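You operate a simulated robot arm through the tools that you are given. There is no shell and no other tool.

You run a simulated robot arm. Do the job below in one go: nothing can be reset, and whatever is moved stays where it is left.

## Task
Start up washer one.
Fine: main switch on, water and air open and reset pressed before START; leave the selectors and the drain as they are.

It is judged by the outcome, as a careful person would: the job done as asked, and still so three seconds after it is handed in. It fails if anything else is knocked over, pushed out of place, dropped, spilled or broken.

## Robot
A 7-joint arm with a two-finger parallel gripper, fixed in place. Base frame: the origin is at the foot of the arm, x ahead of it, y to its left, z up. Readings come in m, degrees, newtons and seconds.
With the tool pointing down near the work surface it reaches from about 0.1 to 0.82 m from the base axis. Its first joint turns from -115.0 to 115.0 degrees. Payload 3.91 kg.
The tool frame sits at the grasp point between the pads (the TCP): z along the fingers, y along the line on which they close. The tips reach 0.03 m beyond it. The gripper opens to 0.11 m. The fingers are 0.02 m wide and 0.01 m thick; the gripper's body (0.048 by 0.112 m) begins 0.055 m behind the TCP.
Orientation is that of the tool frame in the base frame, as a unit quaternion [w, x, y, z]. With the fingers straight down and closing along the base's y, the tool's x points along the base's -x, its y along +y and its z along -z.

## Interface
- The arm moves only by the tool send_rows. Its argument "rows" is one flat list of numbers, 7 for each row, row after row: the shift along the tool's x, y, z in mm, then the turn, a rotation vector about the tool's x, y, z in degrees, then the finger opening in mm, from 0 to 110. In form: [x, y, z, rx, ry, rz, grip, x, y, z, rx, ry, rz, grip, ...]. A call has 1 to 20 rows; each row is the pose to reach, as a shift and turn from the pose commanded when the call began, along the tool's axes at that moment. Each row takes 0.2 s and may step no farther than 0.05 m and 8.6 degrees from the row before; otherwise, or with a gripper value out of range, the whole call is refused. Where a pose cannot be reached the arm comes as near as it can. A force on the tool above 40 N (or 10 N above the force at the start of the call, whichever is more), or a blocked arm, ends the call early, and 0.2 s more pass. The fingers move at their own pace (about 0.153 m/s each) and stop on an object; they squeeze with about 35 N. The grip force told is the motor's: it shows also when the fingers shut on nothing. Time passes only in rows, and 0.2 s behind the last, so rows that repeat a pose let the fingers close. It gives the time, the measured TCP pose, the force on the tool (base axes), the opening and the grip force at its end, in the units of the frame above (readings bear some noise), with the torque about the TCP (base axes, N m) and any sound that the robot's microphone picked up, and new pictures: "pictures" is both (left out), scene, wrist or none.
- Cameras (640 x 400 px; columns grow to the right, rows downward): "scene" is fixed at [0.2197, -0.5007, 1.0893]; the picture's right is [0.46, -0.89, 0.00], its down [-0.33, -0.17, -0.93] and it looks along [0.82, 0.43, -0.37] (base axes); focal length 260 px, centre (320, 200). "wrist" rides on the gripper at [0.072, 0.017, -0.103] in the tool frame; the picture's right is [-0.23, 0.97, 0.00], its down [-0.76, -0.18, -0.62] and it looks along [-0.61, -0.14, 0.78] (tool axes); focal length 222 px, centre (320, 200).
- slide_trunk(by): slides the trunk up (or, below 0, down) by that many m; the arm rides with it, the base frame stays. It gives what a move gives, with no picture.
- measure_at(camera, pixels): for up to 12 pixels [column, row] of the newest picture of that camera ("zoom" is the newest enlarged one), the place [x, y, z] in the base frame of the surface seen there, good to about 0.002 m. It takes no simulated time.
- enlarge(camera, box): a new picture of the part [left, top, right, bottom] of that camera's present view, enlarged. It takes no simulated time.
- hand_in(): hands the job in; it is judged then, once.

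Unless the task says otherwise, let go and move clear before handing in.

The tools are called after "Request:" as a command line: name --argument value ..., lists and objects as JSON in quotes. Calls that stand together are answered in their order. send_rows: Moves the arm, as the interface text tells. Its arguments: {"type":"object","properties":{"rows":{"type":"array","items":{"type":"number"}},"pictures":{"type":"string","enum":["both","scene","wrist","none"]}},"required":["rows"]} The other tools are called the same way: slide_trunk (by) slides the trunk up or down; measure_at (camera, pixels) gives the place of the surface under pixels of a picture; enlarge (camera, box) takes an enlarged picture of a part of a camera's view; hand_in () hands the job in.

At the start:

```text
clock: 0.0
tool_pos: [0.6426, -0.1796, 1.0741]
ee_rot: [0.0, -0.001, 1.0, 0.0]
ft_force: [0.8, 0.6, -0.2]
torque: [-0.01, 0.02, -0.01]
finger_gap: 0.1101
grasp_force: 0.1
trunk travel left (down, up): [-0.625, 0.365]
```

scene: 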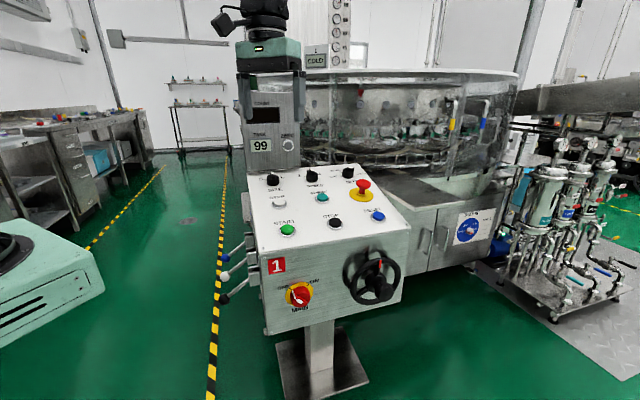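
wrist: 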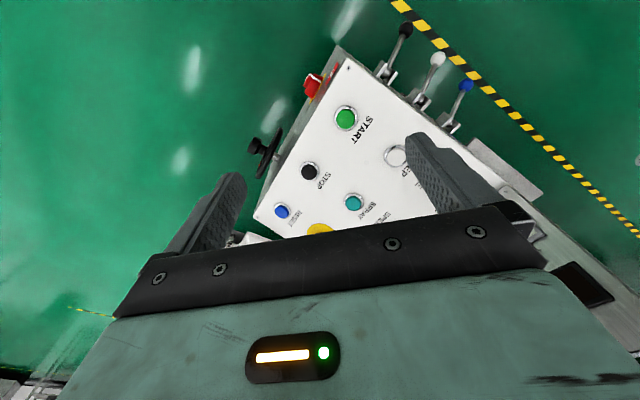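

The scene shows a control panel marked "1" with a red main switch near (299,294), a handwheel at (374,280), three levers at left near (225,275), and buttons on top. I'll enlarge several parts to read the labels before moving.

Request:
enlarge --camera "scene" --box '[240, 160, 420, 272]'

Request:
enlarge --camera "scene" --box '[200, 225, 410, 356]'

Request:
enlarge --camera "wrist" --box '[240, 0, 560, 200]'

```text
3.56 times, centred on (330, 216) of scene
```

zoom: 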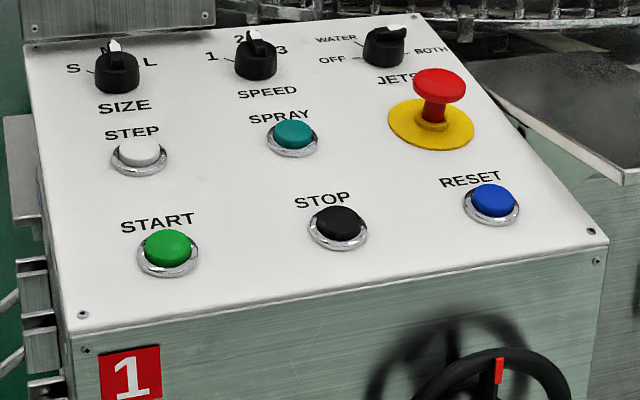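

```text
3.05 times, centred on (305, 290) of scene
```

zoom: 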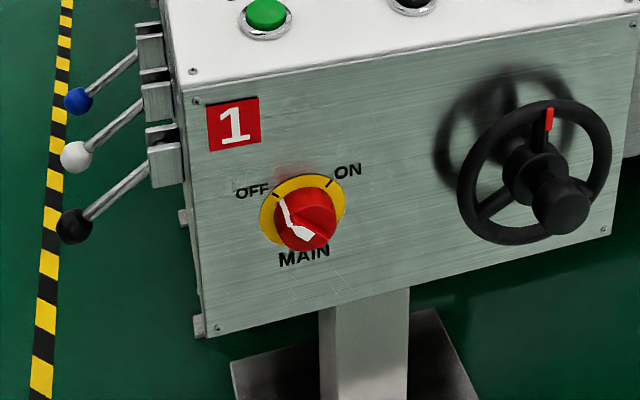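

```text
2.00 times, centred on (400, 100) of wrist
```

zoom: 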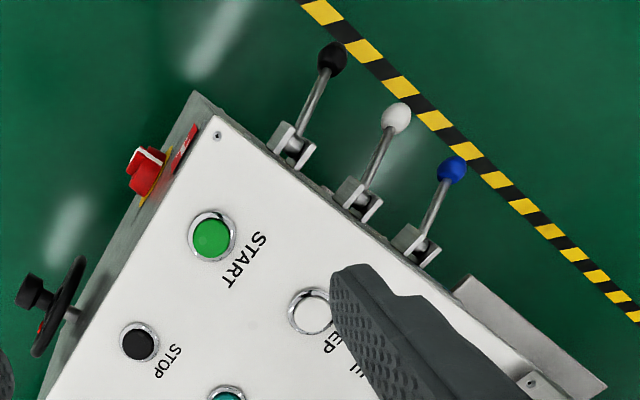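

The panel has START (green), STOP, RESET (blue), an e-stop, and three levers (blue, white, black) on the left side whose labels I can't yet see. I'll enlarge the levers, display and stickers to identify water, air and drain.

Request:
enlarge --camera "scene" --box '[205, 225, 285, 310]'

Request:
enlarge --camera "wrist" --box '[350, 0, 510, 140]'

Request:
enlarge --camera "scene" --box '[235, 80, 315, 170]'

Request:
enlarge --camera "scene" --box '[400, 180, 520, 270]'

Request:
enlarge --camera "scene" --box '[480, 120, 640, 300]'

```text
4.71 times, centred on (245, 268) of scene
```

zoom: 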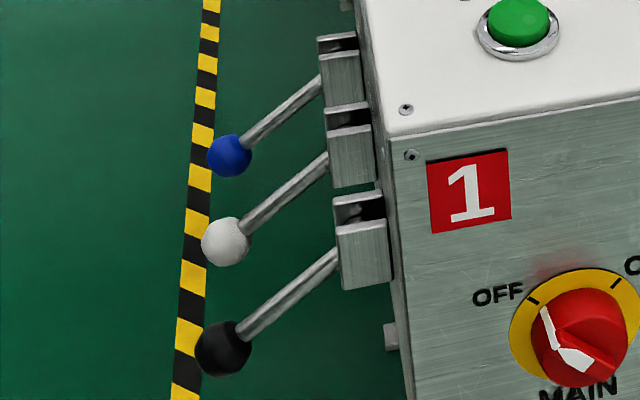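

```text
2.86 times, centred on (430, 70) of wrist
```

zoom: 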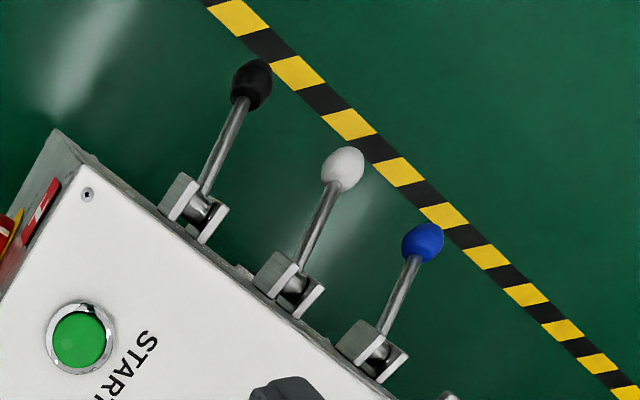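

```text
4.44 times, centred on (275, 125) of scene
```

zoom: 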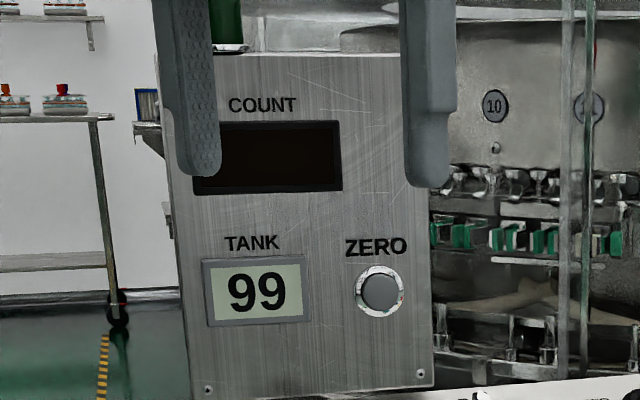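

```text
4.44 times, centred on (460, 225) of scene
```

zoom: 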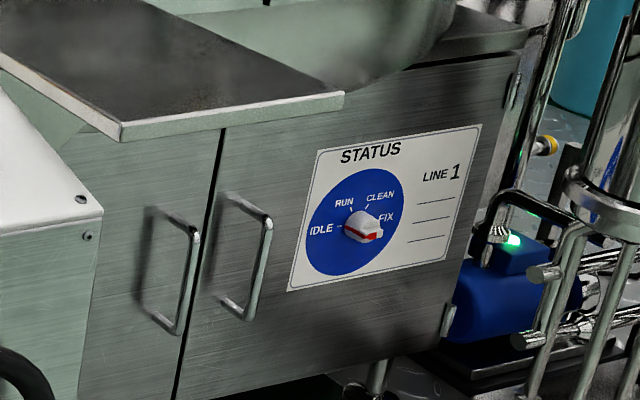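

```text
2.22 times, centred on (560, 210) of scene
```

zoom: 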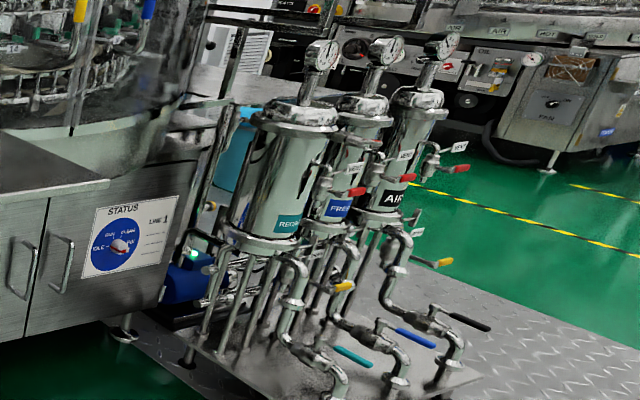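

The lever colours alone don't say which is air or drain, and a small plate seems to stick out under them on the box's left side. I'll measure the key controls so I can plan a look at that side with the wrist camera.

Request:
measure_at --camera "scene" --pixels '[[288, 229], [335, 222], [378, 215], [362, 187], [300, 294], [226, 258], [224, 276], [223, 299], [266, 256], [408, 228], [248, 168], [267, 333]]'

Request:
measure_at --camera "wrist" --pixels '[[406, 30], [438, 59], [466, 85], [346, 118], [312, 85], [309, 171], [282, 211], [270, 140], [385, 72], [418, 98], [447, 125], [348, 66]]'

```text
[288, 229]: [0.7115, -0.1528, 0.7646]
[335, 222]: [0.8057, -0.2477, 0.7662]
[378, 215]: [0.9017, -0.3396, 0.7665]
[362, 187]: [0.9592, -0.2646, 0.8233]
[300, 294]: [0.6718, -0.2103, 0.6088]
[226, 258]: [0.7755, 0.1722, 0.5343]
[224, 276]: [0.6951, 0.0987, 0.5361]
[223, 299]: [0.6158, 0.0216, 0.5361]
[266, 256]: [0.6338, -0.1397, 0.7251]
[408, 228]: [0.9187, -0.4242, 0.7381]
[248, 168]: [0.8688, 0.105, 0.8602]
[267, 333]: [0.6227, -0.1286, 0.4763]
```

```text
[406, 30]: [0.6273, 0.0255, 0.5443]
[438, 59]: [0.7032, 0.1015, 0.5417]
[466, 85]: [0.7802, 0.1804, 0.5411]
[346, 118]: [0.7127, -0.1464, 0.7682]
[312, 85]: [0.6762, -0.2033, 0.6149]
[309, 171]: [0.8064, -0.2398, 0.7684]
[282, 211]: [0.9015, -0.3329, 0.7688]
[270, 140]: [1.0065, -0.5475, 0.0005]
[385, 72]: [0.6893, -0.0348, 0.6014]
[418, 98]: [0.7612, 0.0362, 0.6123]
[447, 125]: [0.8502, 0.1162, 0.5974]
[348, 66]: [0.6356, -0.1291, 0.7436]
```

The console is turned about 45° (front face runs along [0.707,-0.707]); levers' balls are at about z=0.54 on the left side. I'll check what the teal object at (40,280) in the scene is and then move the wrist camera to look at the left side face.

Request:
measure_at --camera "scene" --pixels '[[40, 250], [90, 285], [10, 240], [100, 260], [270, 60], [245, 100], [300, 110], [245, 200], [228, 250], [262, 185], [280, 330], [320, 370]]'

Request:
send_rows --rows '[10, 44, 0, 0, 0, 7, 110, 20, 88, 0, 0, 0, 14, 110, 30, 132, 0, 0, 0, 21, 110, 40, 176, 0, 0, 0, 28, 110, 50, 220, 0, 0, 0, 35, 110, 60, 264, 0, 0, 0, 42, 110, 62, 308, 0, 0, 0, 45, 110, 62, 350, 0, 0, 0, 45, 110]'

```text
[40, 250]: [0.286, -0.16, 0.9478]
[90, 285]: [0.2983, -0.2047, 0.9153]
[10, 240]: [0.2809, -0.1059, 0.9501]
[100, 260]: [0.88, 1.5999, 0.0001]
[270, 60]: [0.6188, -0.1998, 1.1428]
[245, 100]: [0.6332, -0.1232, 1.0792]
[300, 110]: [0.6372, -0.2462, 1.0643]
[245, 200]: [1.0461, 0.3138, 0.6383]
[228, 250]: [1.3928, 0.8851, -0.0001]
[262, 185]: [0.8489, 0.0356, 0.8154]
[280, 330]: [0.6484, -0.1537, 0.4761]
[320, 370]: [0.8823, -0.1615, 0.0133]
```

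```text
clock: 1.8
tool_pos: [0.5804, 0.1739, 1.0747]
ee_rot: [0.0, 0.384, 0.923, 0.0]
ft_force: [-0.9, -0.4, 0.4]
torque: [0.02, 0.02, -0.02]
finger_gap: 0.1098
grasp_force: 0.1
trunk travel left (down, up): [-0.625, 0.365]
```

scene: 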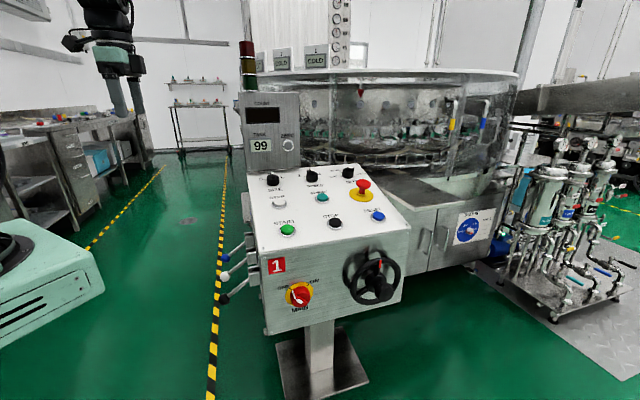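
wrist: 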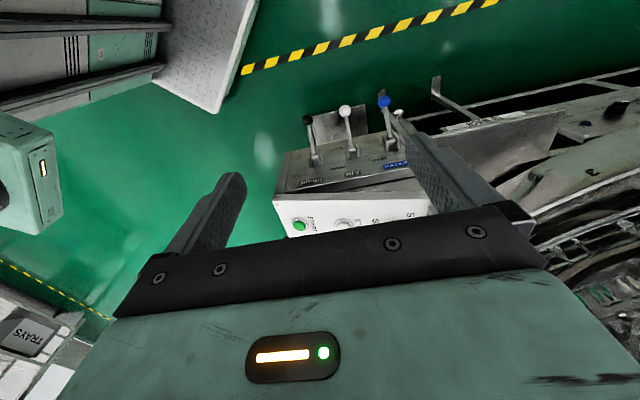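

The wrist picture now shows the left face with labels beneath the levers near (305,180), (350,172) and (397,163). I'll enlarge that part to read them.

Request:
enlarge --camera "wrist" --box '[270, 80, 430, 200]'

Request:
enlarge --camera "wrist" --box '[280, 140, 360, 200]'

Request:
enlarge --camera "wrist" --box '[340, 90, 420, 190]'

```text
3.33 times, centred on (350, 140) of wrist
```

zoom: 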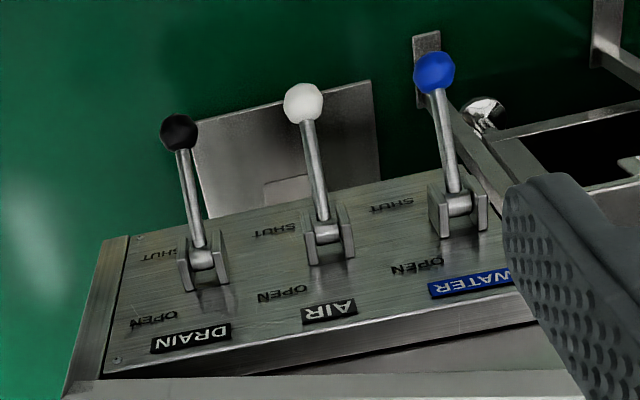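

```text
6.67 times, centred on (320, 170) of wrist
```

zoom: 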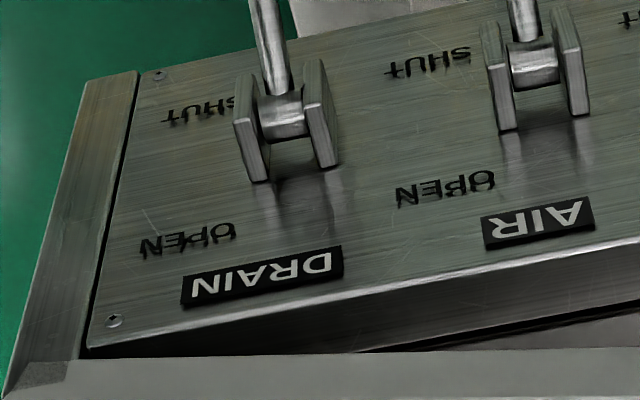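

```text
4.00 times, centred on (380, 140) of wrist
```

zoom: 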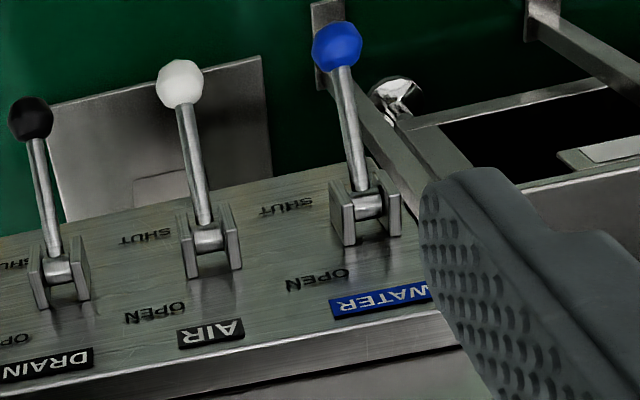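

The labels read DRAIN (black), AIR (white), WATER (blue), each with SHUT down and OPEN up; all three are down at SHUT now. So I'll turn MAIN on first; let me take a close look at the knob at (299,294) and the other controls.

Request:
enlarge --camera "scene" --box '[272, 270, 328, 315]'

Request:
measure_at --camera "zoom" --pixels '[[250, 200], [300, 240], [350, 280], [400, 150], [200, 150], [300, 300], [250, 250], [350, 200], [450, 150], [150, 200], [320, 350], [280, 180]]'

Request:
enlarge --camera "scene" --box '[338, 165, 402, 225]'

```text
8.89 times, centred on (300, 292) of scene
```

zoom: 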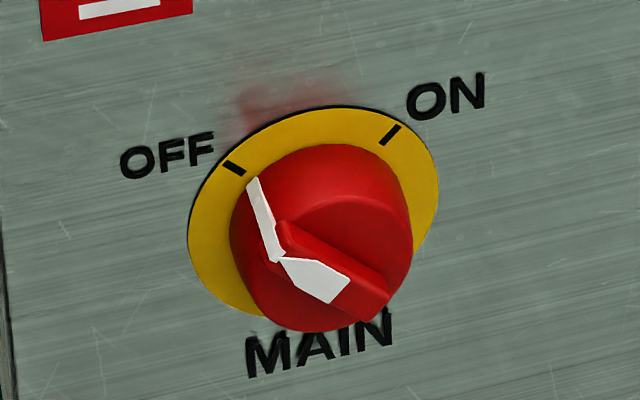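

```text
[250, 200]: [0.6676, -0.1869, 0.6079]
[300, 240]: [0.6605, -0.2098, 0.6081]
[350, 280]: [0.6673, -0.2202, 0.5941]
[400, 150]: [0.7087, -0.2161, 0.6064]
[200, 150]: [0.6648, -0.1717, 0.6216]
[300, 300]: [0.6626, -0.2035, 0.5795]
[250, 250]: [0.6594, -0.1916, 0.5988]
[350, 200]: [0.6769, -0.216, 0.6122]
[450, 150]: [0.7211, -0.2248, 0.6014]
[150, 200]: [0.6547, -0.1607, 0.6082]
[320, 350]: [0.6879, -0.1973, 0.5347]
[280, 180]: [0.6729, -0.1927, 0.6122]
```

```text
6.67 times, centred on (370, 195) of scene
```

zoom: 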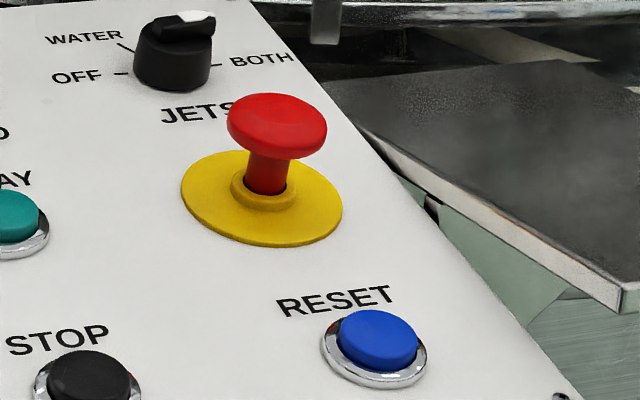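

The MAIN pointer (zoom ~(255,190)) sits at the OFF tick at upper left, so it needs a 90° clockwise turn to ON. I'll measure the handwheel's extent for clearance and bring the arm back to the front side of the console, yawing it to face the front panel.

Request:
measure_at --camera "scene" --pixels '[[349, 287], [362, 300], [374, 258], [392, 298], [399, 268], [385, 295], [375, 285], [353, 272]]'

Request:
send_rows --rows '[-15.7, -32.4, 0, 0, 0, -8.18, 110, -31.4, -64.8, 0, 0, 0, -16.36, 110, -47.0, -97.2, 0, 0, 0, -24.54, 110, -62.7, -129.6, 0, 0, 0, -32.72, 110, -78.4, -162.0, 0, 0, 0, -40.9, 110, -94.1, -194.4, 0, 0, 0, -49.08, 110, -109.8, -226.8, 0, 0, 0, -57.26, 110, -125.5, -259.2, 0, 0, 0, -65.44, 110, -141.1, -291.6, 0, 0, 0, -73.62, 110, -156.8, -324.0, 0, 0, 0, -81.8, 110, -172.5, -356.4, 0, 0, 0, -90, 110]'

```text
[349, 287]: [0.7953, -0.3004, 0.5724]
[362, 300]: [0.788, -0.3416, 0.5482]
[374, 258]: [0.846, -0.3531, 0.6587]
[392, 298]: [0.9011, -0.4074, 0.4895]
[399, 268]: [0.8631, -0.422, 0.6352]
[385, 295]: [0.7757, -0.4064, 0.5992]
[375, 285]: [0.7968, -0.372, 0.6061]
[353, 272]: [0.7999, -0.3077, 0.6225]
```

```text
clock: 4.2
tool_pos: [0.4505, -0.2026, 1.0724]
ee_rot: [0.0, -0.384, 0.923, 0.0]
ft_force: [-0.3, 0.1, -0.3]
torque: [0.02, -0.01, -0.02]
finger_gap: 0.1099
grasp_force: 0.0
trunk travel left (down, up): [-0.625, 0.365]
```

scene: 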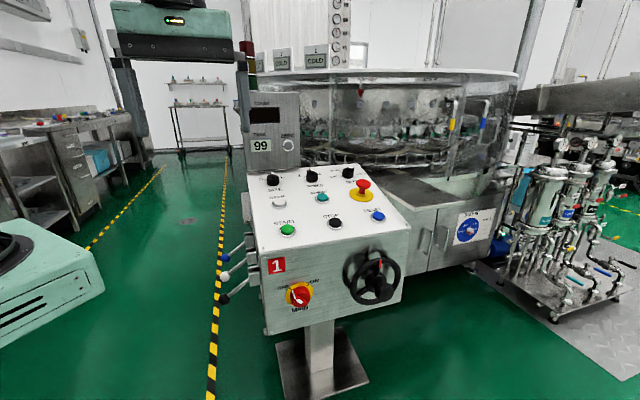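
wrist: 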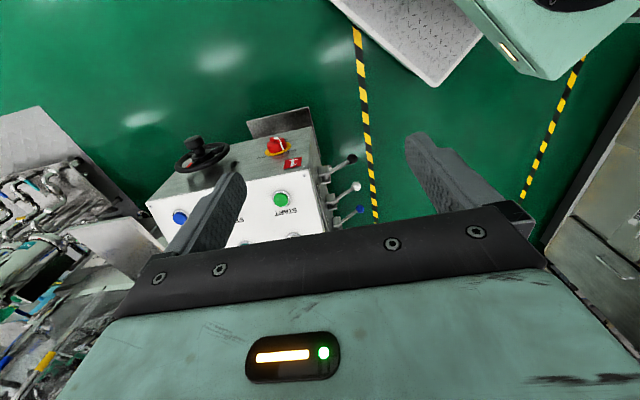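

The handwheel spans roughly u 0.78–0.93 along the panel, so it's clear of the MAIN knob at u≈0.62. I'll lower the trunk a little and check that the teal body at (40,280) moves with the robot.

Request:
slide_trunk --by -0.1

Request:
enlarge --camera "scene" --box '[0, 0, 640, 400]'

```text
clock: 5.5
tool_pos: [0.4514, -0.2029, 0.9743]
ee_rot: [0.0, -0.383, 0.924, 0.0]
ft_force: [0.0, 0.6, 0.0]
torque: [0.03, 0.0, -0.01]
finger_gap: 0.1099
grasp_force: 0.1
trunk travel left (down, up): [-0.525, 0.465]
```

```text
1.00 times, centred on (320, 200) of scene (not enlarged: the box is as wide or as high as the picture)
```

zoom: 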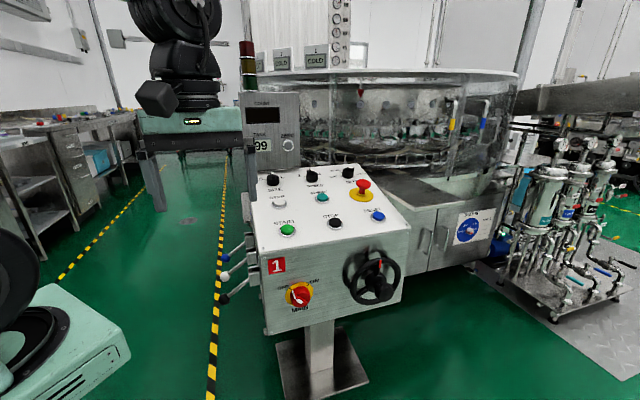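

The teal body went down with the trunk, so it's the robot's own base. I'll lower the trunk a further 0.25 m.

Request:
slide_trunk --by -0.25

Request:
enlarge --camera "scene" --box '[0, 0, 640, 400]'

```text
clock: 8.1
tool_pos: [0.4518, -0.2023, 0.724]
ee_rot: [-0.001, -0.384, 0.923, 0.0]
ft_force: [-0.1, -0.4, 0.4]
torque: [0.01, 0.0, -0.02]
finger_gap: 0.11
grasp_force: 0.1
trunk travel left (down, up): [-0.275, 0.715]
```

```text
1.00 times, centred on (320, 200) of scene (not enlarged: the box is as wide or as high as the picture)
```

zoom: 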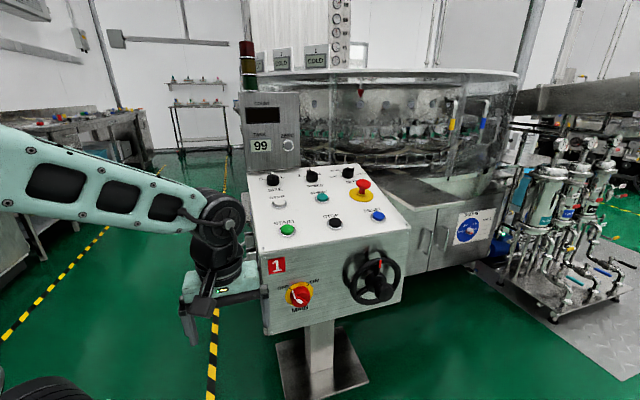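

The arm is now low enough, with the gripper around (205,300) in the scene. Next I shift it in front of the MAIN switch and tilt the tool to horizontal, facing the front panel, at a safe standoff.

Request:
send_rows --rows '[-8, -46, 8, 0, 0, 0, 110, -16, -92, 16, 0, 0, 0, 110, -23.6, -137.5, 24, 0, 0, 0, 110, -23.6, -137.5, 24, 0, -8.2, 0, 110, -23.6, -137.5, 24, 0, -16.4, 0, 110, -23.6, -137.5, 24, 0, -24.6, 0, 110, -23.6, -137.5, 24, 0, -32.8, 0, 110, -23.6, -137.5, 24, 0, -41, 0, 110, -23.6, -137.5, 24, 0, -49.2, 0, 110, -23.6, -137.5, 24, 0, -57.4, 0, 110, -23.6, -137.5, 24, 0, -65.6, 0, 110, -23.6, -137.5, 24, 0, -73.8, 0, 110, -23.6, -137.5, 24, 0, -82, 0, 110, -23.6, -137.5, 24, 0, -90, 0, 110]'

```text
clock: 11.1
tool_pos: [0.5644, -0.2835, 0.699]
ee_rot: [0.653, -0.272, 0.652, 0.272]
ft_force: [0.5, -0.6, 0.4]
torque: [-0.01, 0.02, -0.02]
finger_gap: 0.1098
grasp_force: 0.0
trunk travel left (down, up): [-0.275, 0.715]
```

scene: 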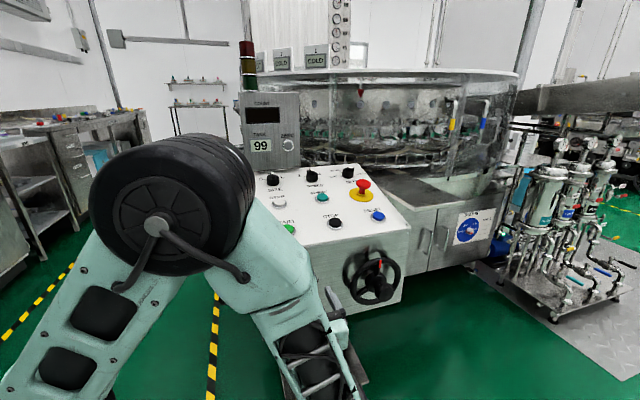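
wrist: 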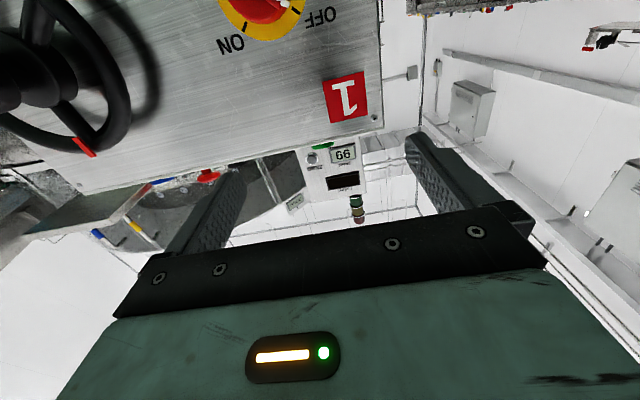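

The tool now points horizontally at the front panel; the MAIN knob shows at (262,15) in the wrist view. I'll lower to knob height and roll −45° so the fingers straddle the knob's ridge, still standing off about 85 mm.

Request:
send_rows --rows '[18, -4.2, 0, 0, 0, -7.5, 110, 36, -8.4, 0, 0, 0, -15, 110, 54, -12.6, 0, 0, 0, -22.5, 110, 72, -16.8, 0, 0, 0, -30, 110, 90, -21, 0, 0, 0, -37.5, 110, 107, -25, 0, 0, 0, -45, 110]'

Request:
enlarge --camera "wrist" --box '[200, 20, 440, 200]'

```text
clock: 12.5
tool_pos: [0.5832, -0.3005, 0.5926]
ee_rot: [0.707, -0.5, 0.5, -0.001]
ft_force: [-0.1, 0.2, -0.1]
torque: [0.03, 0.03, 0.02]
finger_gap: 0.11
grasp_force: 0.1
out of reach, approached as far as the arm can: row 2
trunk travel left (down, up): [-0.275, 0.715]
```

scene: 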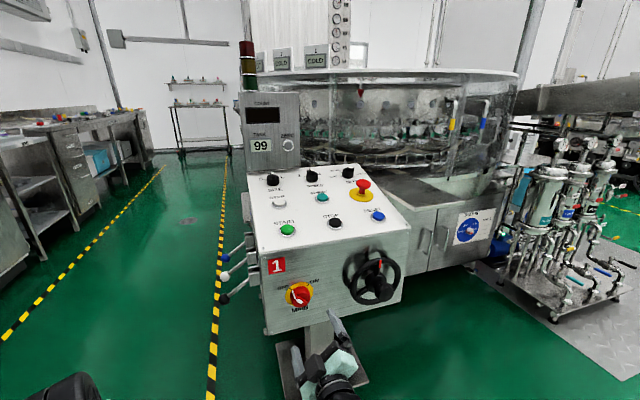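
wrist: 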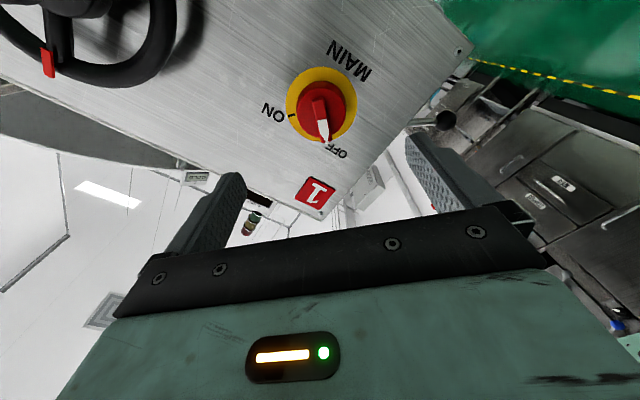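

```text
2.22 times, centred on (320, 110) of wrist
```

zoom: 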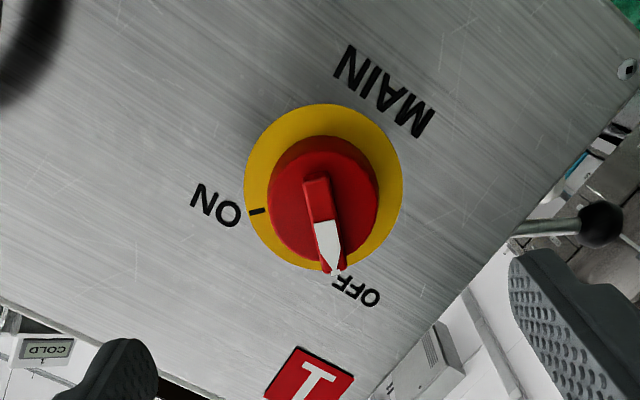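

The MAIN knob is in clear view around (322,108) in the wrist picture, with its ridge lined up between the fingers. I'll measure the ridge and disc to centre the grip.

Request:
measure_at --camera "zoom" --pixels '[[316, 185], [322, 210], [328, 235], [333, 258], [290, 210], [360, 200], [255, 190], [393, 180], [330, 112], [325, 145], [308, 200], [336, 205]]'

Request:
enlarge --camera "wrist" --box '[280, 55, 364, 155]'

```text
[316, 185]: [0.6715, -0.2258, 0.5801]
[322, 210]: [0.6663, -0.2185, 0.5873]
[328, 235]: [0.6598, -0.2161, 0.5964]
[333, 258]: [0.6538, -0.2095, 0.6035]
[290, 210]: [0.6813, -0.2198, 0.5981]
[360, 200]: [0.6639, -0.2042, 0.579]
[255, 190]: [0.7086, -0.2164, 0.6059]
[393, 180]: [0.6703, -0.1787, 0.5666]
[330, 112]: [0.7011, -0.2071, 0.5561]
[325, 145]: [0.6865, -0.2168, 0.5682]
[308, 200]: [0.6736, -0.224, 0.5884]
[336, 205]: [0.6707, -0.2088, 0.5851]
```

```text
4.00 times, centred on (322, 105) of wrist
```

zoom: 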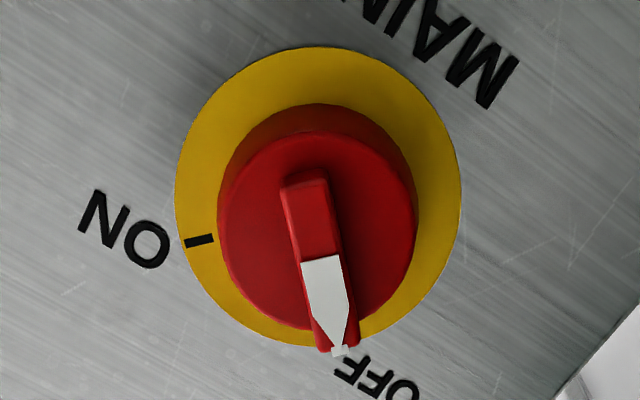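

The ridge top is at about n=0.315 (disc at 0.326), the knob axis at u≈0.625, z≈0.589, and the ridge is aligned with the tool. Before gripping, I'll rehearse the 90° roll in free air, closer in, to be sure the arm can make it smoothly.

Request:
send_rows --rows '[2.3, 2.3, 30, 0, 0, 0, 60, 2.3, 2.3, 50, 0, 0, 0, 60, 2.3, 2.3, 50, 0, 0, 7.5, 60, 2.3, 2.3, 50, 0, 0, 15, 60, 2.3, 2.3, 50, 0, 0, 22.5, 60, 2.3, 2.3, 50, 0, 0, 30, 60, 2.3, 2.3, 50, 0, 0, 37.5, 60, 2.3, 2.3, 50, 0, 0, 45, 60, 2.3, 2.3, 50, 0, 0, 52.5, 60, 2.3, 2.3, 50, 0, 0, 60, 60, 2.3, 2.3, 50, 0, 0, 67.5, 60, 2.3, 2.3, 50, 0, 0, 75, 60, 2.3, 2.3, 50, 0, 0, 82.5, 60, 2.3, 2.3, 50, 0, 0, 90, 60]'

```text
clock: 15.5
tool_pos: [0.6193, -0.2652, 0.5884]
ee_rot: [0.499, 0.001, 0.707, 0.501]
ft_force: [0.6, -1.8, 0.3]
torque: [-0.04, 0.04, -0.04]
finger_gap: 0.0601
grasp_force: 0.0
trunk travel left (down, up): [-0.275, 0.715]
```

scene: 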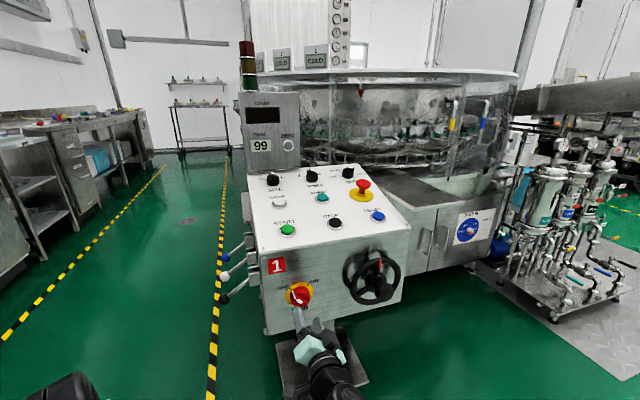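
wrist: 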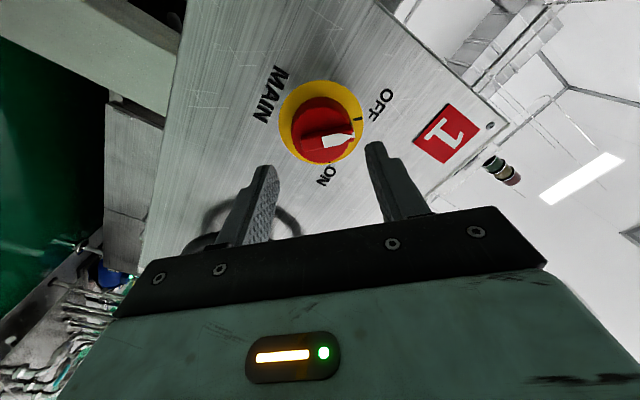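

The free-air rehearsal worked without trouble; the TCP reads u=0.6254, n=0.2504, z=0.5884, right on the knob axis. Now I roll back and advance so the fingertips straddle the ridge.

Request:
send_rows --rows '[0, 0, 0, 0, 0, -7.5, 40, 0, 0, 0, 0, 0, -15, 40, 0, 0, 0, 0, 0, -22.5, 40, 0, 0, 0, 0, 0, -30, 40, 0, 0, 0, 0, 0, -37.5, 40, 0, 0, 0, 0, 0, -45, 40, 0, 0, 0, 0, 0, -52.5, 40, 0, 0, 0, 0, 0, -60, 40, 0, 0, 0, 0, 0, -67.5, 40, 0, 0, 0, 0, 0, -75, 40, 0, 0, 0, 0, 0, -82.5, 40, 0, 0, 0, 0, 0, -90, 40, 0, 0, 15, 0, 0, -90, 40, 0, 0, 30, 0, 0, -90, 40, 0, 0, 38, 0, 0, -90, 40, 0, 0, 42.5, 0, 0, -90, 40]'

Request:
enlarge --camera "wrist" --box '[220, 80, 420, 205]'

```text
clock: 18.9
tool_pos: [0.6499, -0.2354, 0.588]
ee_rot: [0.707, -0.5, 0.5, 0.0]
ft_force: [0.3, 0.0, -0.7]
torque: [0.03, 0.01, 0.02]
finger_gap: 0.0399
grasp_force: 0.0
trunk travel left (down, up): [-0.275, 0.715]
```

scene: 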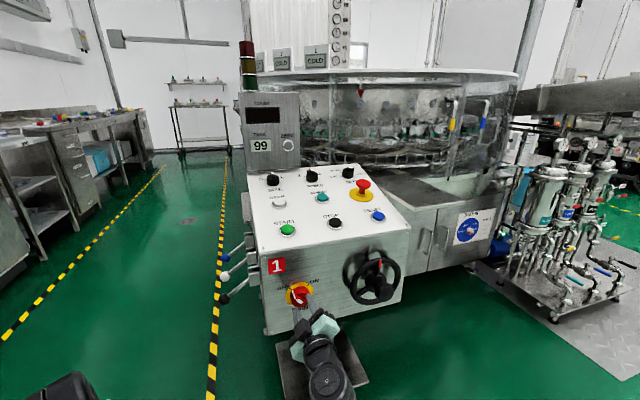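
wrist: 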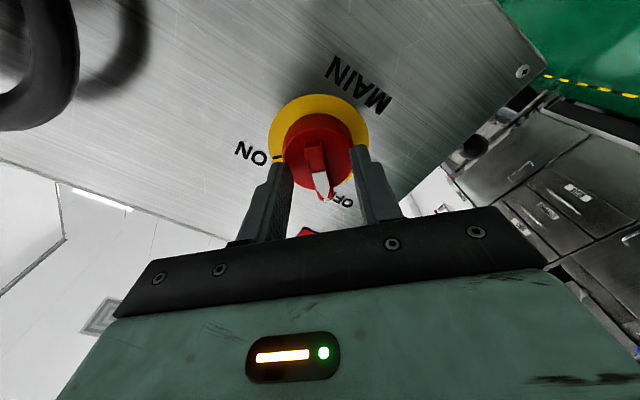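

```text
3.20 times, centred on (320, 142) of wrist
```

zoom: 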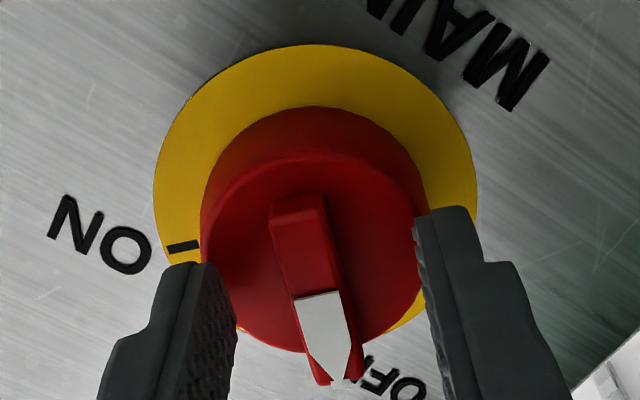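

The fingertips are at n≈0.323 straddling the ridge, well centred. I'll close on it.

Request:
send_rows --rows '[0, 0, 0, 0, 0, 0, 0, 0, 0, 0, 0, 0, 0, 0, 0, 0, 0, 0, 0, 0, 0]' --pictures "wrist"

```text
clock: 19.7
tool_pos: [0.6485, -0.2352, 0.5881]
ee_rot: [0.708, -0.499, 0.501, 0.0]
ft_force: [16.8, -2.8, 14.0]
torque: [0.09, -0.03, -0.6]
finger_gap: 0.0116
grasp_force: 44.9
trunk travel left (down, up): [-0.275, 0.715]
```

wrist: 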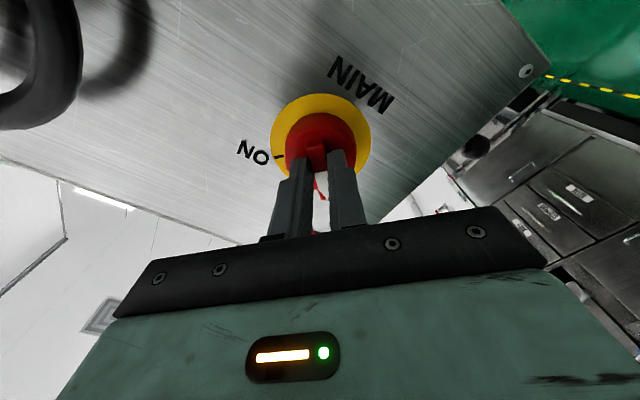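

The ridge is held (gap 11.6 mm, 45 N), but there's about 20 N sideways force along +c (tool −y). I'll shift 1 mm that way to relieve it before turning.

Request:
send_rows --rows '[0, -0.8, 0, 0, 0, 0, 0, 0, -0.8, 0, 0, 0, 0, 0]' --pictures "none"

```text
clock: 20.3
tool_pos: [0.6487, -0.2361, 0.5897]
ee_rot: [0.708, -0.499, 0.5, 0.001]
ft_force: [16.5, -1.5, 17.8]
torque: [-0.23, 0.31, -1.12]
finger_gap: 0.0117
grasp_force: 44.6
trunk travel left (down, up): [-0.275, 0.715]
```

The sideways force did not fall with that shift. I'll try the other direction by 1.6 mm to see which way relieves it.

Request:
send_rows --rows '[0, 1.6, 0, 0, 0, 0, 0, 0, 1.6, 0, 0, 0, 0, 0]' --pictures "none"

```text
clock: 20.8
tool_pos: [0.6497, -0.2352, 0.5887]
ee_rot: [0.709, -0.498, 0.5, -0.002]
ft_force: [9.2, 3.3, 4.6]
torque: [-0.14, 0.23, -0.4]
finger_gap: 0.0117
grasp_force: 45.1
trunk travel left (down, up): [-0.275, 0.715]
stopped in row 2: the force on the tool passed its limit at 40 N (the readings are from after the stop); the commanded pose is now the measured one
```

After the stop the commanded pose was reset to the measured one and the force dropped to about 10 N, so the grip is now nearly relaxed. I'll begin turning the knob clockwise in smaller chunks.

Request:
send_rows --rows '[0, 0, 0, 0, 0, 5, 0, 0, 0, 0, 0, 0, 10, 0, 0, 0, 0, 0, 0, 15, 0, 0, 0, 0, 0, 0, 20, 0]' --pictures "wrist"

```text
clock: 21.8
tool_pos: [0.6483, -0.236, 0.586]
ee_rot: [0.698, -0.403, 0.579, 0.123]
ft_force: [8.0, 4.9, 3.9]
torque: [-0.77, 0.72, -0.5]
finger_gap: 0.012
grasp_force: 44.8
trunk travel left (down, up): [-0.275, 0.715]
```

wrist: 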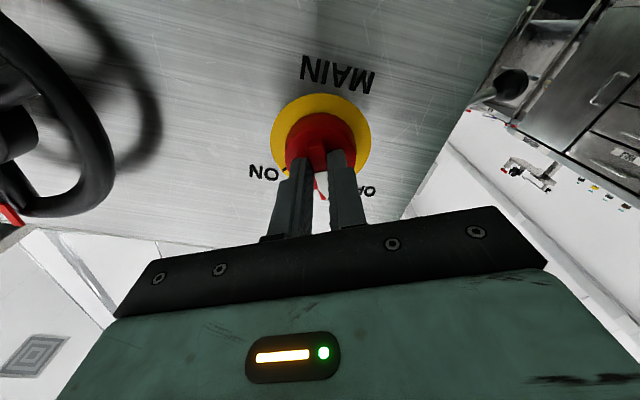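

The knob turns with the fingers and forces stay around 10 N. I'll continue the turn to the full 90°.

Request:
send_rows --rows '[0, 0, 0, 0, 0, 6, 0, 0, 0, 0, 0, 0, 12, 0, 0, 0, 0, 0, 0, 18, 0, 0, 0, 0, 0, 0, 24, 0, 0, 0, 0, 0, 0, 30, 0, 0, 0, 0, 0, 0, 36, 0, 0, 0, 0, 0, 0, 42, 0, 0, 0, 0, 0, 0, 48, 0, 0, 0, 0, 0, 0, 54, 0, 0, 0, 0, 0, 0, 60, 0, 0, 0, 0, 0, 0, 66, 0, 0, 0, 0, 0, 0, 70, 0]' --pictures "both"

```text
clock: 24.4
tool_pos: [0.6473, -0.2349, 0.5891]
ee_rot: [0.5, 0.001, 0.705, 0.502]
ft_force: [-29.1, 11.1, -3.4]
torque: [-0.25, -0.02, 0.71]
finger_gap: 0.0121
grasp_force: 44.8
trunk travel left (down, up): [-0.275, 0.715]
```

scene: 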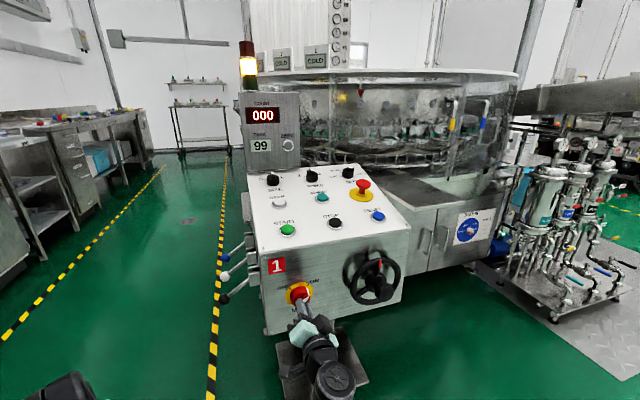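
wrist: 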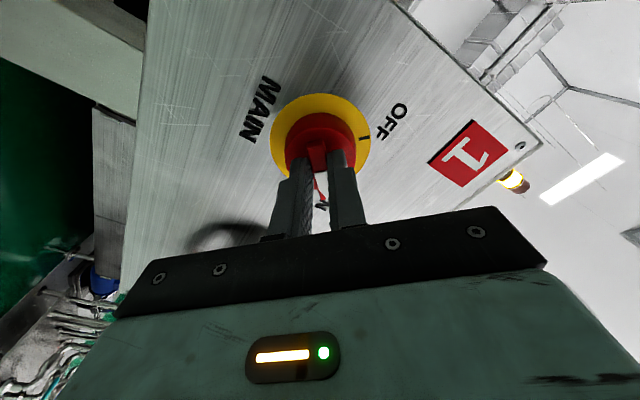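

The COUNT display lit up with "000" and the amber beacon at (249,66) came on, so MAIN is ON. I'll open the fingers and back straight out.

Request:
send_rows --rows '[0, 0, 0, 0, 0, 0, 40, 0, 0, 0, 0, 0, 0, 40, 0, 0, -15, 0, 0, 0, 40, 0, 0, -45, 0, 0, 0, 40, 0, 0, -80, 0, 0, 0, 40, 0, 0, -110, 0, 0, 0, 40]'

Request:
enlarge --camera "scene" --box '[230, 30, 330, 160]'

Request:
enlarge --camera "wrist" --box '[240, 50, 420, 190]'

```text
clock: 25.8
tool_pos: [0.5686, -0.3146, 0.5862]
ee_rot: [0.502, 0.003, 0.706, 0.5]
ft_force: [-0.7, 0.4, 0.5]
torque: [-0.01, 0.03, 0.05]
finger_gap: 0.0401
grasp_force: 0.1
trunk travel left (down, up): [-0.275, 0.715]
```

scene: 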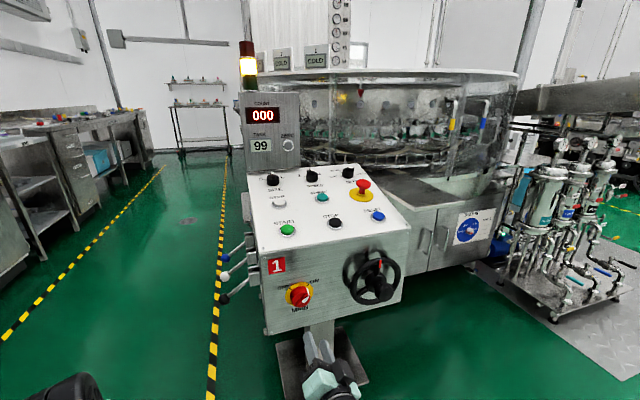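
wrist: 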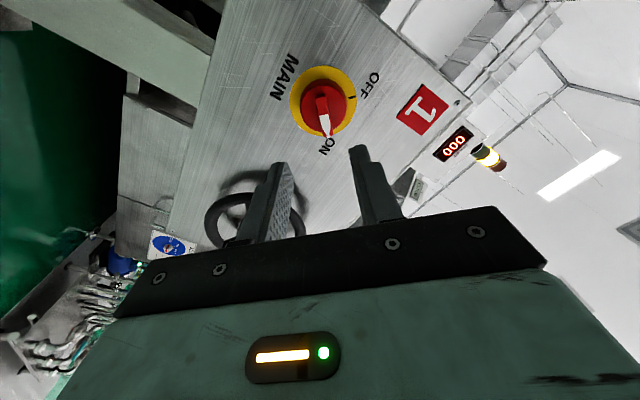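

```text
3.08 times, centred on (280, 95) of scene
```

zoom: 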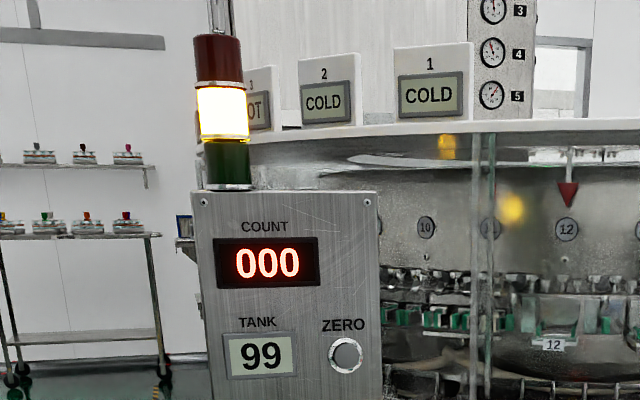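

```text
2.86 times, centred on (330, 120) of wrist
```

zoom: 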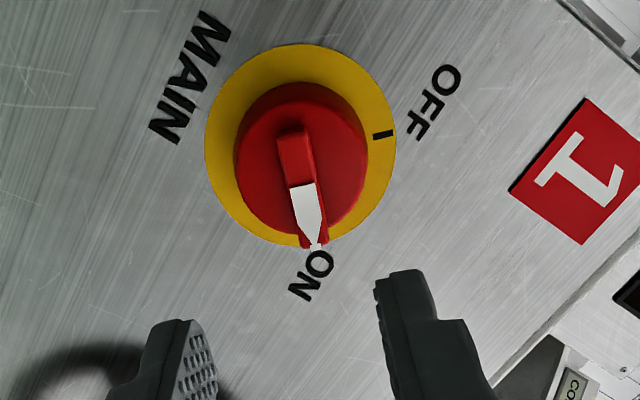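

The wrist close-up confirms the pointer at ON. Now I roll back to level and rise at the same time, as the reverse of the way in, before heading for the water and air levers.

Request:
send_rows --rows '[-13, 13, -5, 0, 0, -7.5, 40, -26, 26, -10, 0, 0, -15, 40, -39, 39, -10, 0, 0, -22.5, 40, -52, 52, -10, 0, 0, -30, 40, -65, 65, -10, 0, 0, -37.5, 40, -78, 78, -10, 0, 0, -45, 40]' --pictures "scene"

```text
clock: 27.2
tool_pos: [0.5651, -0.3203, 0.6972]
ee_rot: [0.656, -0.27, 0.652, 0.269]
ft_force: [0.1, 0.8, 0.7]
torque: [0.0, 0.03, 0.0]
finger_gap: 0.04
grasp_force: 0.0
trunk travel left (down, up): [-0.275, 0.715]
```

scene: 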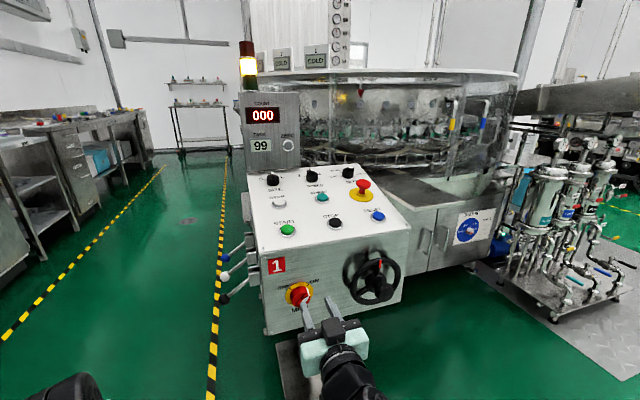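

The tool is level again, clear of the panel. Next I tilt it back to pointing down while rising about 100 mm.

Request:
send_rows --rows '[-10, 0, -2, 0, 8.2, 0, 40, -20, 0, -4, 0, 16.4, 0, 40, -30, 0, -6, 0, 24.6, 0, 40, -40, 0, -8, 0, 32.8, 0, 40, -50, 0, -10, 0, 41, 0, 40, -60, 0, -12, 0, 49.2, 0, 40, -70, 0, -14, 0, 57.4, 0, 40, -80, 0, -16, 0, 65.6, 0, 40, -90, 0, -18, 0, 73.8, 0, 40, -100, 0, -20, 0, 82, 0, 40, -100, 0, -20, 0, 90, 0, 40]' --pictures "both"

```text
clock: 29.6
tool_pos: [0.548, -0.3356, 0.7985]
ee_rot: [0.001, -0.38, 0.925, 0.001]
ft_force: [-0.5, 0.2, 0.0]
torque: [0.02, 0.02, -0.01]
finger_gap: 0.0401
grasp_force: 0.1
trunk travel left (down, up): [-0.275, 0.715]
```

scene: 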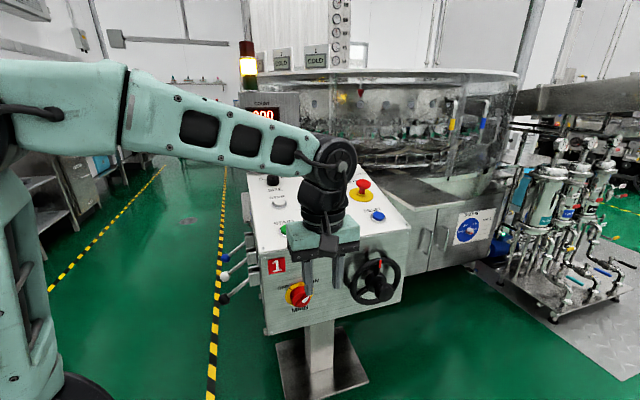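
wrist: 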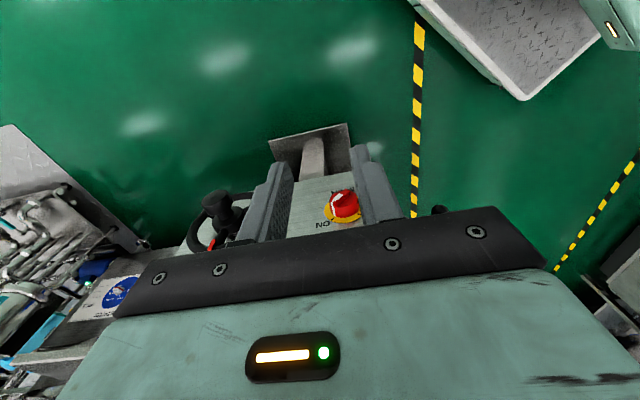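

The tool points down again, clear of the console. Now I go round the left corner to the lever side, yawing 90° so the fingers will close along the panel's depth.

Request:
send_rows --rows '[-19, 38.8, 0, 0, 0, 6.9, 50, -38, 77.6, 0, 0, 0, 13.8, 50, -57, 116.4, 0, 0, 0, 20.7, 50, -76, 155.1, 0, 0, 0, 27.6, 50, -95, 193.9, 0, 0, 0, 34.5, 50, -114, 232.7, 0, 0, 0, 41.4, 50, -133, 271.5, 0, 0, 0, 48.3, 50, -174.7, 282.6, 0, 0, 0, 55.2, 50, -216.4, 293.7, 0, 0, 0, 62.1, 50, -258, 304.8, 0, 0, 0, 69, 50, -299.8, 315.9, 0, 0, 0, 76, 50, -341.5, 327, 0, 0, 0, 83, 50, -383, 338, 0, 0, 0, 90, 50]' --pictures "both"

Request:
enlarge --camera "wrist" --box '[240, 0, 480, 150]'

```text
clock: 32.4
tool_pos: [0.5828, 0.1733, 0.7983]
ee_rot: [0.001, 0.384, 0.923, 0.002]
ft_force: [0.1, 0.0, 0.4]
torque: [0.02, 0.02, -0.02]
finger_gap: 0.0501
grasp_force: 0.0
out of reach, approached as far as the arm can: row 6, 7
trunk travel left (down, up): [-0.275, 0.715]
```

scene: 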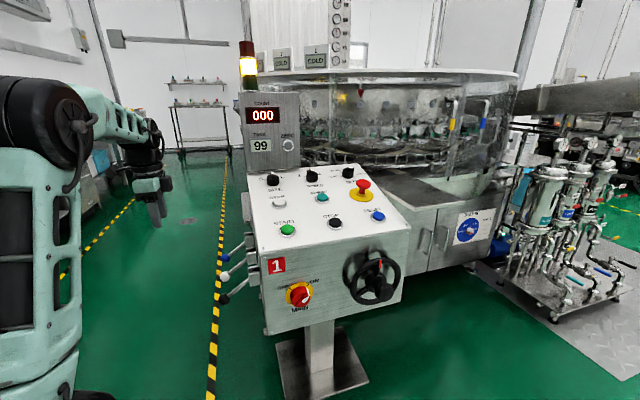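
wrist: 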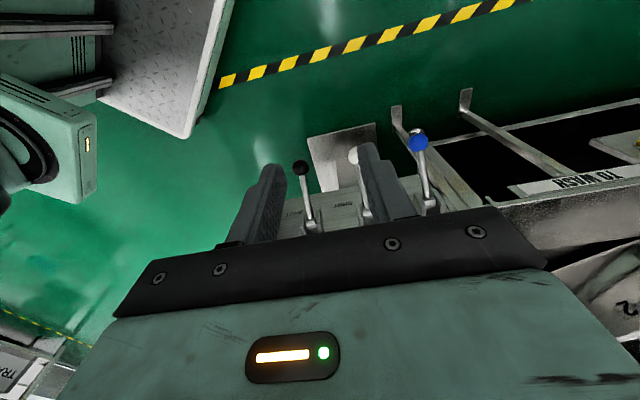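

```text
2.67 times, centred on (360, 75) of wrist
```

zoom: 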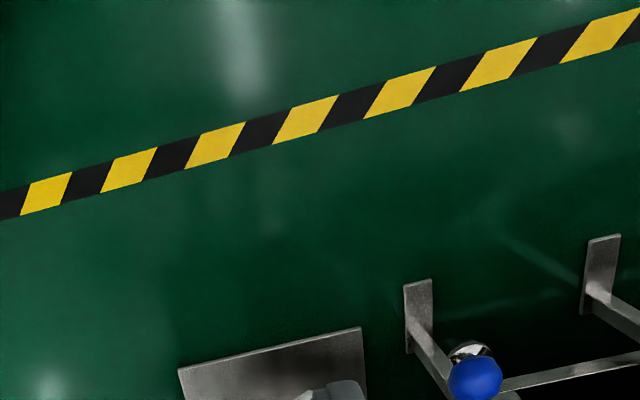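

The three levers are in view: black (300,165), white behind a finger, blue (418,140). I'll zoom on the blue WATER lever and measure the ball, rod and pivot.

Request:
enlarge --camera "wrist" --box '[360, 115, 472, 220]'

Request:
measure_at --camera "wrist" --pixels '[[418, 141], [418, 135], [421, 160], [424, 175], [427, 190], [431, 203], [300, 167], [304, 190], [307, 205], [352, 155], [420, 205], [438, 205]]'

Request:
measure_at --camera "scene" --pixels '[[226, 258], [229, 255], [233, 252], [238, 248], [243, 244], [224, 277], [229, 273], [235, 268], [240, 263], [245, 259], [250, 240], [252, 252]]'

```text
3.81 times, centred on (416, 168) of wrist
```

zoom: 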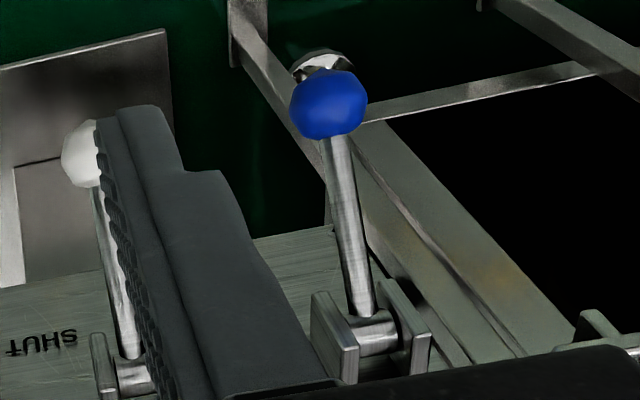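

```text
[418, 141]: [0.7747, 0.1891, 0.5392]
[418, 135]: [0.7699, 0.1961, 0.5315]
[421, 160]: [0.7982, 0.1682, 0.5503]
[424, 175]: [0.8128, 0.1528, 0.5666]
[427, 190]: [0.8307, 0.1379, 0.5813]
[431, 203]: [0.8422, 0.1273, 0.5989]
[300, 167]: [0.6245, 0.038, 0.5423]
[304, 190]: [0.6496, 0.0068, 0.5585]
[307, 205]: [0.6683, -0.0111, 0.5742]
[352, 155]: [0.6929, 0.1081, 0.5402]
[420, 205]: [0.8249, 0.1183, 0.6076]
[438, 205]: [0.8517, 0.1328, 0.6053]
```

```text
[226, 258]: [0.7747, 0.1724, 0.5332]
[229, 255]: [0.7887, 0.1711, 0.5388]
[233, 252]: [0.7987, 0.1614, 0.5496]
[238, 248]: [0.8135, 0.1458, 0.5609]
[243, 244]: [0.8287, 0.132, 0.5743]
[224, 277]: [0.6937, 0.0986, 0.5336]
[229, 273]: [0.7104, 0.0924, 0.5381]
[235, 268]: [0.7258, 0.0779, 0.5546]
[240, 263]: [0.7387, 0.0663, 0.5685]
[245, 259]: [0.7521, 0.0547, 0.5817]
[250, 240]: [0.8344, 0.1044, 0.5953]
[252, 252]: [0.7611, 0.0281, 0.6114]
```

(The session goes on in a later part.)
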